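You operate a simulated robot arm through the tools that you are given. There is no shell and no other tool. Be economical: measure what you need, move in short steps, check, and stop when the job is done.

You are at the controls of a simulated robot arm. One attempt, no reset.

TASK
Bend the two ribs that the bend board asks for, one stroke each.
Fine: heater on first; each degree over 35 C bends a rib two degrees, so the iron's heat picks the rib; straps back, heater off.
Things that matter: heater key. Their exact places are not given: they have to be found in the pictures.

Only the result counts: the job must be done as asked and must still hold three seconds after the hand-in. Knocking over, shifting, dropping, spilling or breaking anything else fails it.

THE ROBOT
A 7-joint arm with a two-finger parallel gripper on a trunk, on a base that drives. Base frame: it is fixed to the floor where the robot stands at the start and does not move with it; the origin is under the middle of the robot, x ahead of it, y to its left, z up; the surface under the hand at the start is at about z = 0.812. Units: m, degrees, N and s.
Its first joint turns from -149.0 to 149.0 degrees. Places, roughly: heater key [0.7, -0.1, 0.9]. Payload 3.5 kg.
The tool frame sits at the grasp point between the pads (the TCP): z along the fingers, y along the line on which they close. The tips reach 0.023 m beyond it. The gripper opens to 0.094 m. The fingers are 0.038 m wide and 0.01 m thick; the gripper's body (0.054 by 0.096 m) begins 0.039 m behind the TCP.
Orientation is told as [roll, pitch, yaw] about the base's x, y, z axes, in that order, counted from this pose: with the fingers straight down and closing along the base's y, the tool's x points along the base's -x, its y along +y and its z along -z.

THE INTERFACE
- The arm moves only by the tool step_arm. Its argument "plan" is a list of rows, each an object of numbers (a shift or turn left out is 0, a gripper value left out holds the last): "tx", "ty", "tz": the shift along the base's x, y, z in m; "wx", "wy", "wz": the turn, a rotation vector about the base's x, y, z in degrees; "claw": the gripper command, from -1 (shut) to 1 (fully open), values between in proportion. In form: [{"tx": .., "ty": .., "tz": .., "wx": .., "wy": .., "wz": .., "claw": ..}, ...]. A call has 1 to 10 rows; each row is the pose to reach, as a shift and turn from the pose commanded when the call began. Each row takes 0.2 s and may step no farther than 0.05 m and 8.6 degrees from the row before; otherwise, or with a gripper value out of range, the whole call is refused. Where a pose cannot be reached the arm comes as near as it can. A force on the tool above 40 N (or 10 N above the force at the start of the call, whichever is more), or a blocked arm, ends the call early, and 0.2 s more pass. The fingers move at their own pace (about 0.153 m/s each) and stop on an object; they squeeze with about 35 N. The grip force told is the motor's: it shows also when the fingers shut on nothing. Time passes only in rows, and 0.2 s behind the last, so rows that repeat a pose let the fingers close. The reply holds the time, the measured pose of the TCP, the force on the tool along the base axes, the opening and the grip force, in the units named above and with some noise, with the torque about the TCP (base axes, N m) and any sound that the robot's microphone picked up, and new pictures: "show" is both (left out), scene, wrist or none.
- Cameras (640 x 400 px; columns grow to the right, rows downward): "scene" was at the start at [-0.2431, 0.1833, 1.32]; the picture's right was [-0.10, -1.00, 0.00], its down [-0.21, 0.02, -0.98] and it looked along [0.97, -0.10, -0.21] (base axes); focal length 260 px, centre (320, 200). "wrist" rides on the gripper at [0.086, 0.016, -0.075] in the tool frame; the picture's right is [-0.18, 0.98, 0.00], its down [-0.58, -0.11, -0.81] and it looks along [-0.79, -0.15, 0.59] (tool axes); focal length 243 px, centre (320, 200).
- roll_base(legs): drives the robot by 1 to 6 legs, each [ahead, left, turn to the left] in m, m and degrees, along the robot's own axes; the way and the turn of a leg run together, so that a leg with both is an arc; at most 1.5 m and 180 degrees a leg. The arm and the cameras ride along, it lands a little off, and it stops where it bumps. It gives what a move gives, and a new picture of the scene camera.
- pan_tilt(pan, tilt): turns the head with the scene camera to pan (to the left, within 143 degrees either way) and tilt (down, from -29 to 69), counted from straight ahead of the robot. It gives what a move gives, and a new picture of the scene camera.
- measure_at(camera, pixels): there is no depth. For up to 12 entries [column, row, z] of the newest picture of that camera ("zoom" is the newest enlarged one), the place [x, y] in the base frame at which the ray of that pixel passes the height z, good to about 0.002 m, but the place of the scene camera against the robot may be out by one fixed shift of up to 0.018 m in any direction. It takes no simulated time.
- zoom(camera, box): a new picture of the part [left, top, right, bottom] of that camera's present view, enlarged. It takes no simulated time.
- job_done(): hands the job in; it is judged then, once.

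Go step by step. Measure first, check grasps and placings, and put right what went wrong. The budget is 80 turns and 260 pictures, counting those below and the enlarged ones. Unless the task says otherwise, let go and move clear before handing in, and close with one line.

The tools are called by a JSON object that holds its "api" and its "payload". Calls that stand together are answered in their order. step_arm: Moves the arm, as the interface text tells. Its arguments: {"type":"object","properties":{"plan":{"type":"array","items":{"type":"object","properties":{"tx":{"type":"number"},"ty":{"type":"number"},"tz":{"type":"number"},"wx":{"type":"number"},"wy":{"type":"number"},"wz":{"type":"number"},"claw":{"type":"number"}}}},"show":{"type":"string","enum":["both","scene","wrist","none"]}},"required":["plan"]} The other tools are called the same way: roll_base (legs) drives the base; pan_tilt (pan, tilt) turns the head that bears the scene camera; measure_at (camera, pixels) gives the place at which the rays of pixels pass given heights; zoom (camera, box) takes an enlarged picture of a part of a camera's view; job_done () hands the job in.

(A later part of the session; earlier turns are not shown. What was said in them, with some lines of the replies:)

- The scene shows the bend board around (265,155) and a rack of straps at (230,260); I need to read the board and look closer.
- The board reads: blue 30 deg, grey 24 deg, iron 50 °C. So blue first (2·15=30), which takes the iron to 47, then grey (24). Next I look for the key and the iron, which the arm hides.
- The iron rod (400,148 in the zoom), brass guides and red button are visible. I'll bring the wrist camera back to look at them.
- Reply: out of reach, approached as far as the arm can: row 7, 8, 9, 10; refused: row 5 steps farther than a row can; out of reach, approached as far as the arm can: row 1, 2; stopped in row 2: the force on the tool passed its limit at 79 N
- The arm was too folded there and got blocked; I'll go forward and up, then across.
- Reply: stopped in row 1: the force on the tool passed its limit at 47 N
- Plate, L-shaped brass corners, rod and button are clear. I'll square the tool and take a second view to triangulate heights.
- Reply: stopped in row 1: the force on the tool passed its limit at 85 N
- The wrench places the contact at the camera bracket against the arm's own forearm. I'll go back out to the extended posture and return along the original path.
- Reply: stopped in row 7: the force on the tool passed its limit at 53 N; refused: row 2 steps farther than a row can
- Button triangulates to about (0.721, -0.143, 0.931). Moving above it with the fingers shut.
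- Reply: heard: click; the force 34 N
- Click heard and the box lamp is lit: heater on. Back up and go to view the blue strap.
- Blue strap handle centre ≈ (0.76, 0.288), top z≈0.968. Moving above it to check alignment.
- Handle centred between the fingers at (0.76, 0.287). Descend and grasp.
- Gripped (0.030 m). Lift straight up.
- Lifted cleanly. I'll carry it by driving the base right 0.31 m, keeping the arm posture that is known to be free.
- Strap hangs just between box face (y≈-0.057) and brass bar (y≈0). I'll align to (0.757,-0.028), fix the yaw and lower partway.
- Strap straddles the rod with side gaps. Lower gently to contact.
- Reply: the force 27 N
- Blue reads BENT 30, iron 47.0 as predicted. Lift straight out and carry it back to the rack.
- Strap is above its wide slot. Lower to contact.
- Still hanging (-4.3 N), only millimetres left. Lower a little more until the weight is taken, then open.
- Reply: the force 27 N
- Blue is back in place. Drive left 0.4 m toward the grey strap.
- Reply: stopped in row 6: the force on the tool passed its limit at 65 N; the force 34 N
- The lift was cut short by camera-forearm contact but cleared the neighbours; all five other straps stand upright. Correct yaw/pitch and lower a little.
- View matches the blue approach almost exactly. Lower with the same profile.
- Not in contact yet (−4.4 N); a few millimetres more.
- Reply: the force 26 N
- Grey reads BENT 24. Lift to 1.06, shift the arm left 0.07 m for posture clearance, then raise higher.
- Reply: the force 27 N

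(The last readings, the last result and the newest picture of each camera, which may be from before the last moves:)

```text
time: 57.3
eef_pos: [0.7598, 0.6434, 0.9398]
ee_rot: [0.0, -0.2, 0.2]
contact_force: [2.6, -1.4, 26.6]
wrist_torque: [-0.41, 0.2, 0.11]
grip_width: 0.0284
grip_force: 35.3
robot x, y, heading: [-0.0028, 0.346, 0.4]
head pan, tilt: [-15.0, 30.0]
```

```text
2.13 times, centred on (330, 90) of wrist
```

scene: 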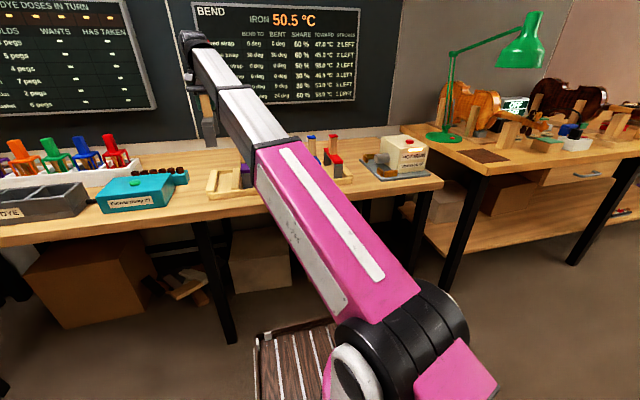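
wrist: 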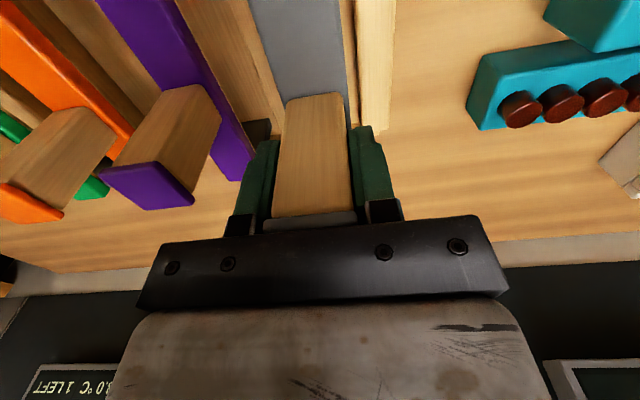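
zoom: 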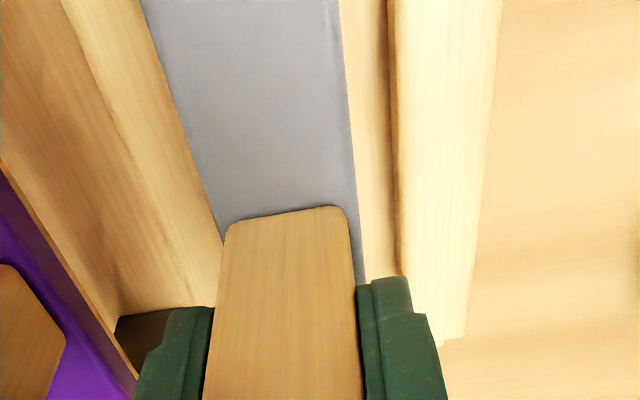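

Grey sits in its slot between the dividers. Release and rise.

{"api": "step_arm", "payload": {"plan": [{"tz": 0.001, "claw": 0.3}, {"tz": 0.001, "claw": 0.5}, {"tz": 0.03, "claw": 0.5}, {"tz": 0.07, "claw": 0.5}, {"tz": 0.11, "claw": 0.5}, {"tz": 0.12, "tx": -0.04, "claw": 0.5}, {"tz": 0.12, "tx": -0.08, "claw": 0.5}]}}

{"api": "zoom", "payload": {"camera": "wrist", "box": [140, 0, 440, 200]}}

```text
time: 58.9
eef_pos: [0.6787, 0.6423, 1.0567]
ee_rot: [0.0, 0.0, 0.2]
contact_force: [-0.9, 0.9, 0.2]
wrist_torque: [-0.02, -0.03, 0.01]
grip_width: 0.0703
grip_force: 0.1
robot x, y, heading: [-0.0059, 0.3481, 0.4]
head pan, tilt: [-15.0, 30.0]
```

scene: 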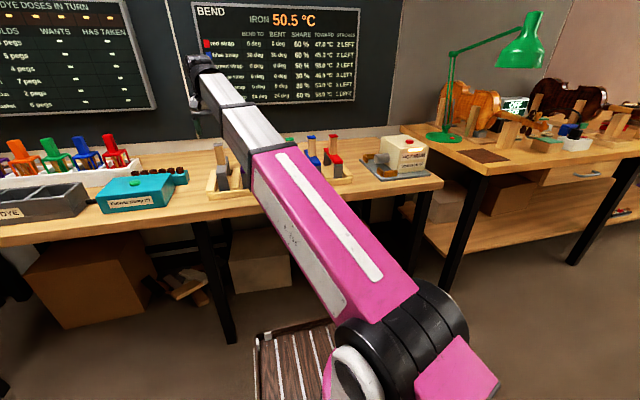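
wrist: 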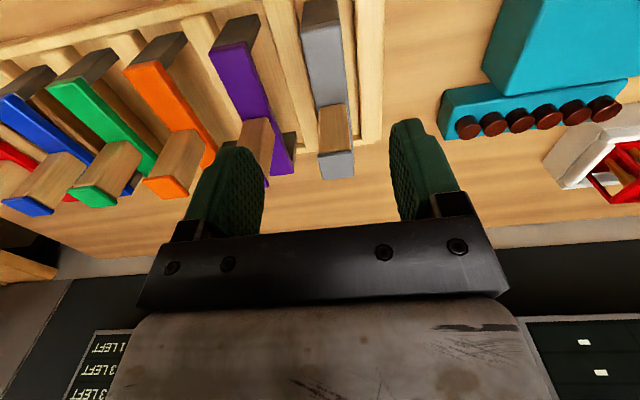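

```text
2.00 times, centred on (290, 100) of wrist
```

zoom: 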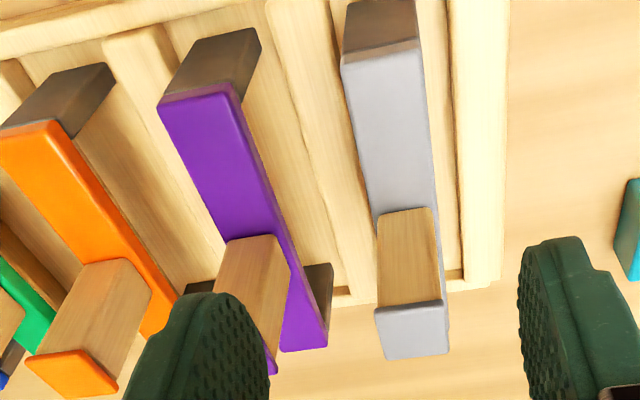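

All straps are back. Now drive right to the heater button, fingers shut.

{"api": "roll_base", "payload": {"legs": [[0, -0.78, -0.4]]}}

{"api": "step_arm", "payload": {"plan": [{"claw": -1}, {"claw": -1}, {"claw": -1}], "show": "wrist"}}

```text
time: 63.1
eef_pos: [0.6853, -0.1363, 1.0569]
ee_rot: [0.0, 0.1, -0.3]
contact_force: [0.2, 0.3, 0.6]
wrist_torque: [-0.01, 0.0, -0.01]
grip_width: 0.0703
grip_force: 0.0
robot x, y, heading: [0.0006, -0.4268, 0.2]
head pan, tilt: [-15.0, 30.0]
```

scene: 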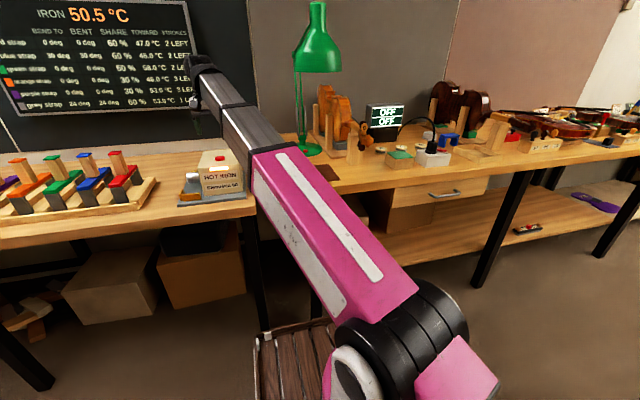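

```text
time: 63.9
eef_pos: [0.6863, -0.1369, 1.0563]
ee_rot: [-0.1, 0.2, -0.2]
contact_force: [0.2, 0.5, 0.4]
wrist_torque: [0.02, -0.02, 0.0]
grip_width: 0.0
grip_force: 34.8
robot x, y, heading: [0.0018, -0.4262, -0.3]
head pan, tilt: [-15.0, 30.0]
```

wrist: 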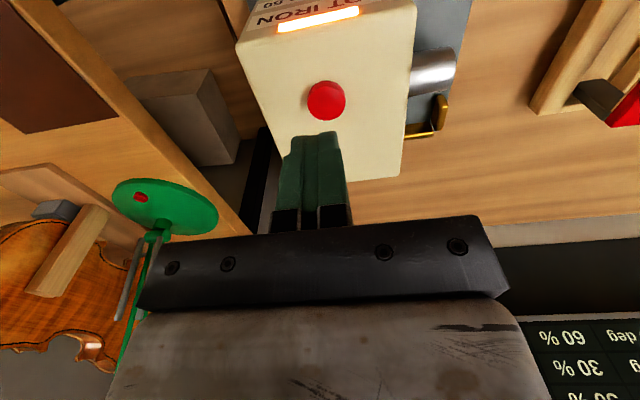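

{"api": "measure_at", "payload": {"camera": "wrist", "pixels": [[327, 101, 0.931]]}}

```text
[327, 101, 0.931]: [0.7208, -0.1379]
```

{"api": "step_arm", "payload": {"plan": [{"tx": 0.035, "ty": -0.001}, {"tx": 0.035, "ty": -0.001, "tz": -0.04}, {"tx": 0.035, "ty": -0.001, "tz": -0.08}, {"tx": 0.035, "ty": -0.001, "tz": -0.09}, {"tx": 0.035, "ty": -0.001, "tz": -0.096}, {"tx": 0.035, "ty": -0.001, "tz": -0.1}, {"tx": 0.035, "ty": -0.001, "tz": -0.104}], "show": "wrist"}}

```text
time: 65.5
eef_pos: [0.7204, -0.1368, 0.9531]
ee_rot: [0.0, 0.0, -0.1]
contact_force: [3.1, 0.3, 19.6]
wrist_torque: [0.0, 0.1, 0.03]
grip_width: 0.0
grip_force: 35.4
robot x, y, heading: [0.004, -0.4297, 0.1]
head pan, tilt: [-15.0, 30.0]
heard: click
```

wrist: 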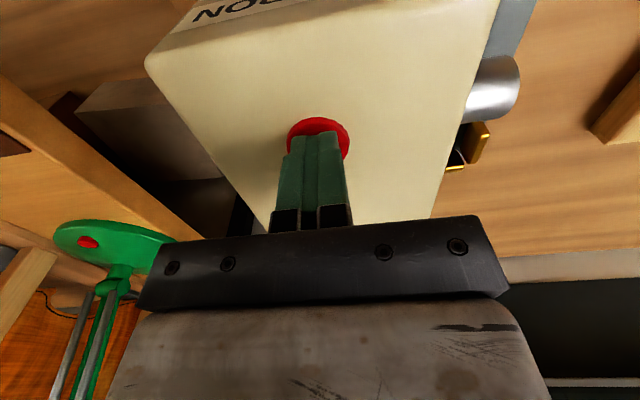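

Click heard and the lamp is out. Lift clear and check everything.

{"api": "step_arm", "payload": {"plan": [{"tz": 0.04}, {"tz": 0.08}, {"tz": 0.105, "tx": -0.02}, {"tz": 0.105, "tx": -0.04}], "show": "wrist"}}

{"api": "pan_tilt", "payload": {"pan": 10, "tilt": 22}}

{"api": "zoom", "payload": {"camera": "scene", "box": [80, 0, 400, 200]}}

```text
time: 66.5
eef_pos: [0.6813, -0.1387, 1.0586]
ee_rot: [-0.1, 0.1, -0.3]
contact_force: [-0.8, -0.1, 0.5]
wrist_torque: [0.0, 0.03, -0.01]
grip_width: 0.0001
grip_force: 35.2
robot x, y, heading: [0.0015, -0.4287, 0.0]
head pan, tilt: [-15.0, 30.0]
```

wrist: 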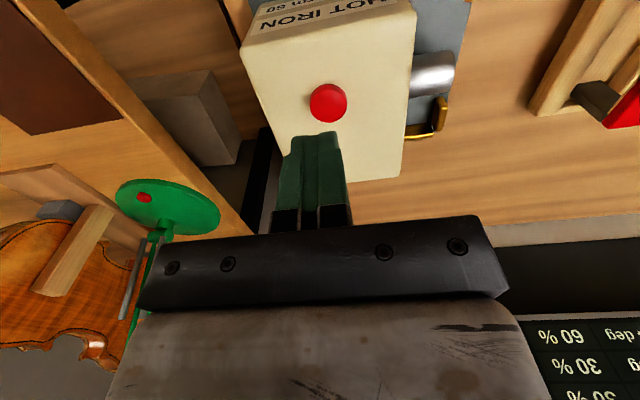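

```text
time: 67.4
eef_pos: [0.6813, -0.1369, 1.0587]
ee_rot: [0.0, 0.1, -0.2]
contact_force: [0.1, -0.7, 0.2]
wrist_torque: [0.01, 0.0, 0.0]
grip_width: 0.0
grip_force: 35.2
robot x, y, heading: [-0.0031, -0.4238, 0.1]
head pan, tilt: [10.0, 22.0]
```

scene: 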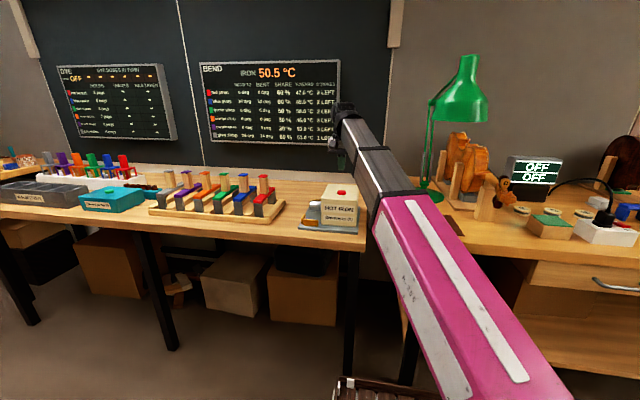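

```text
2.00 times, centred on (240, 100) of scene
```

zoom: 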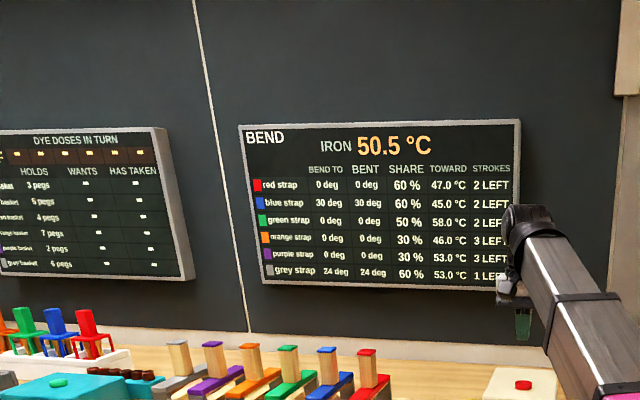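

The board shows blue bent 30 and grey bent 24. All six straps are upright in the rack, the heater lamp is off, and the arm is clear, so I'm handing in.

{"api": "job_done", "payload": {}}

```text
The job is handed in.
```

I bent the blue rib to 30° and then the grey rib to 24°, one stroke each. Both straps are back in the rack and the heater is off.
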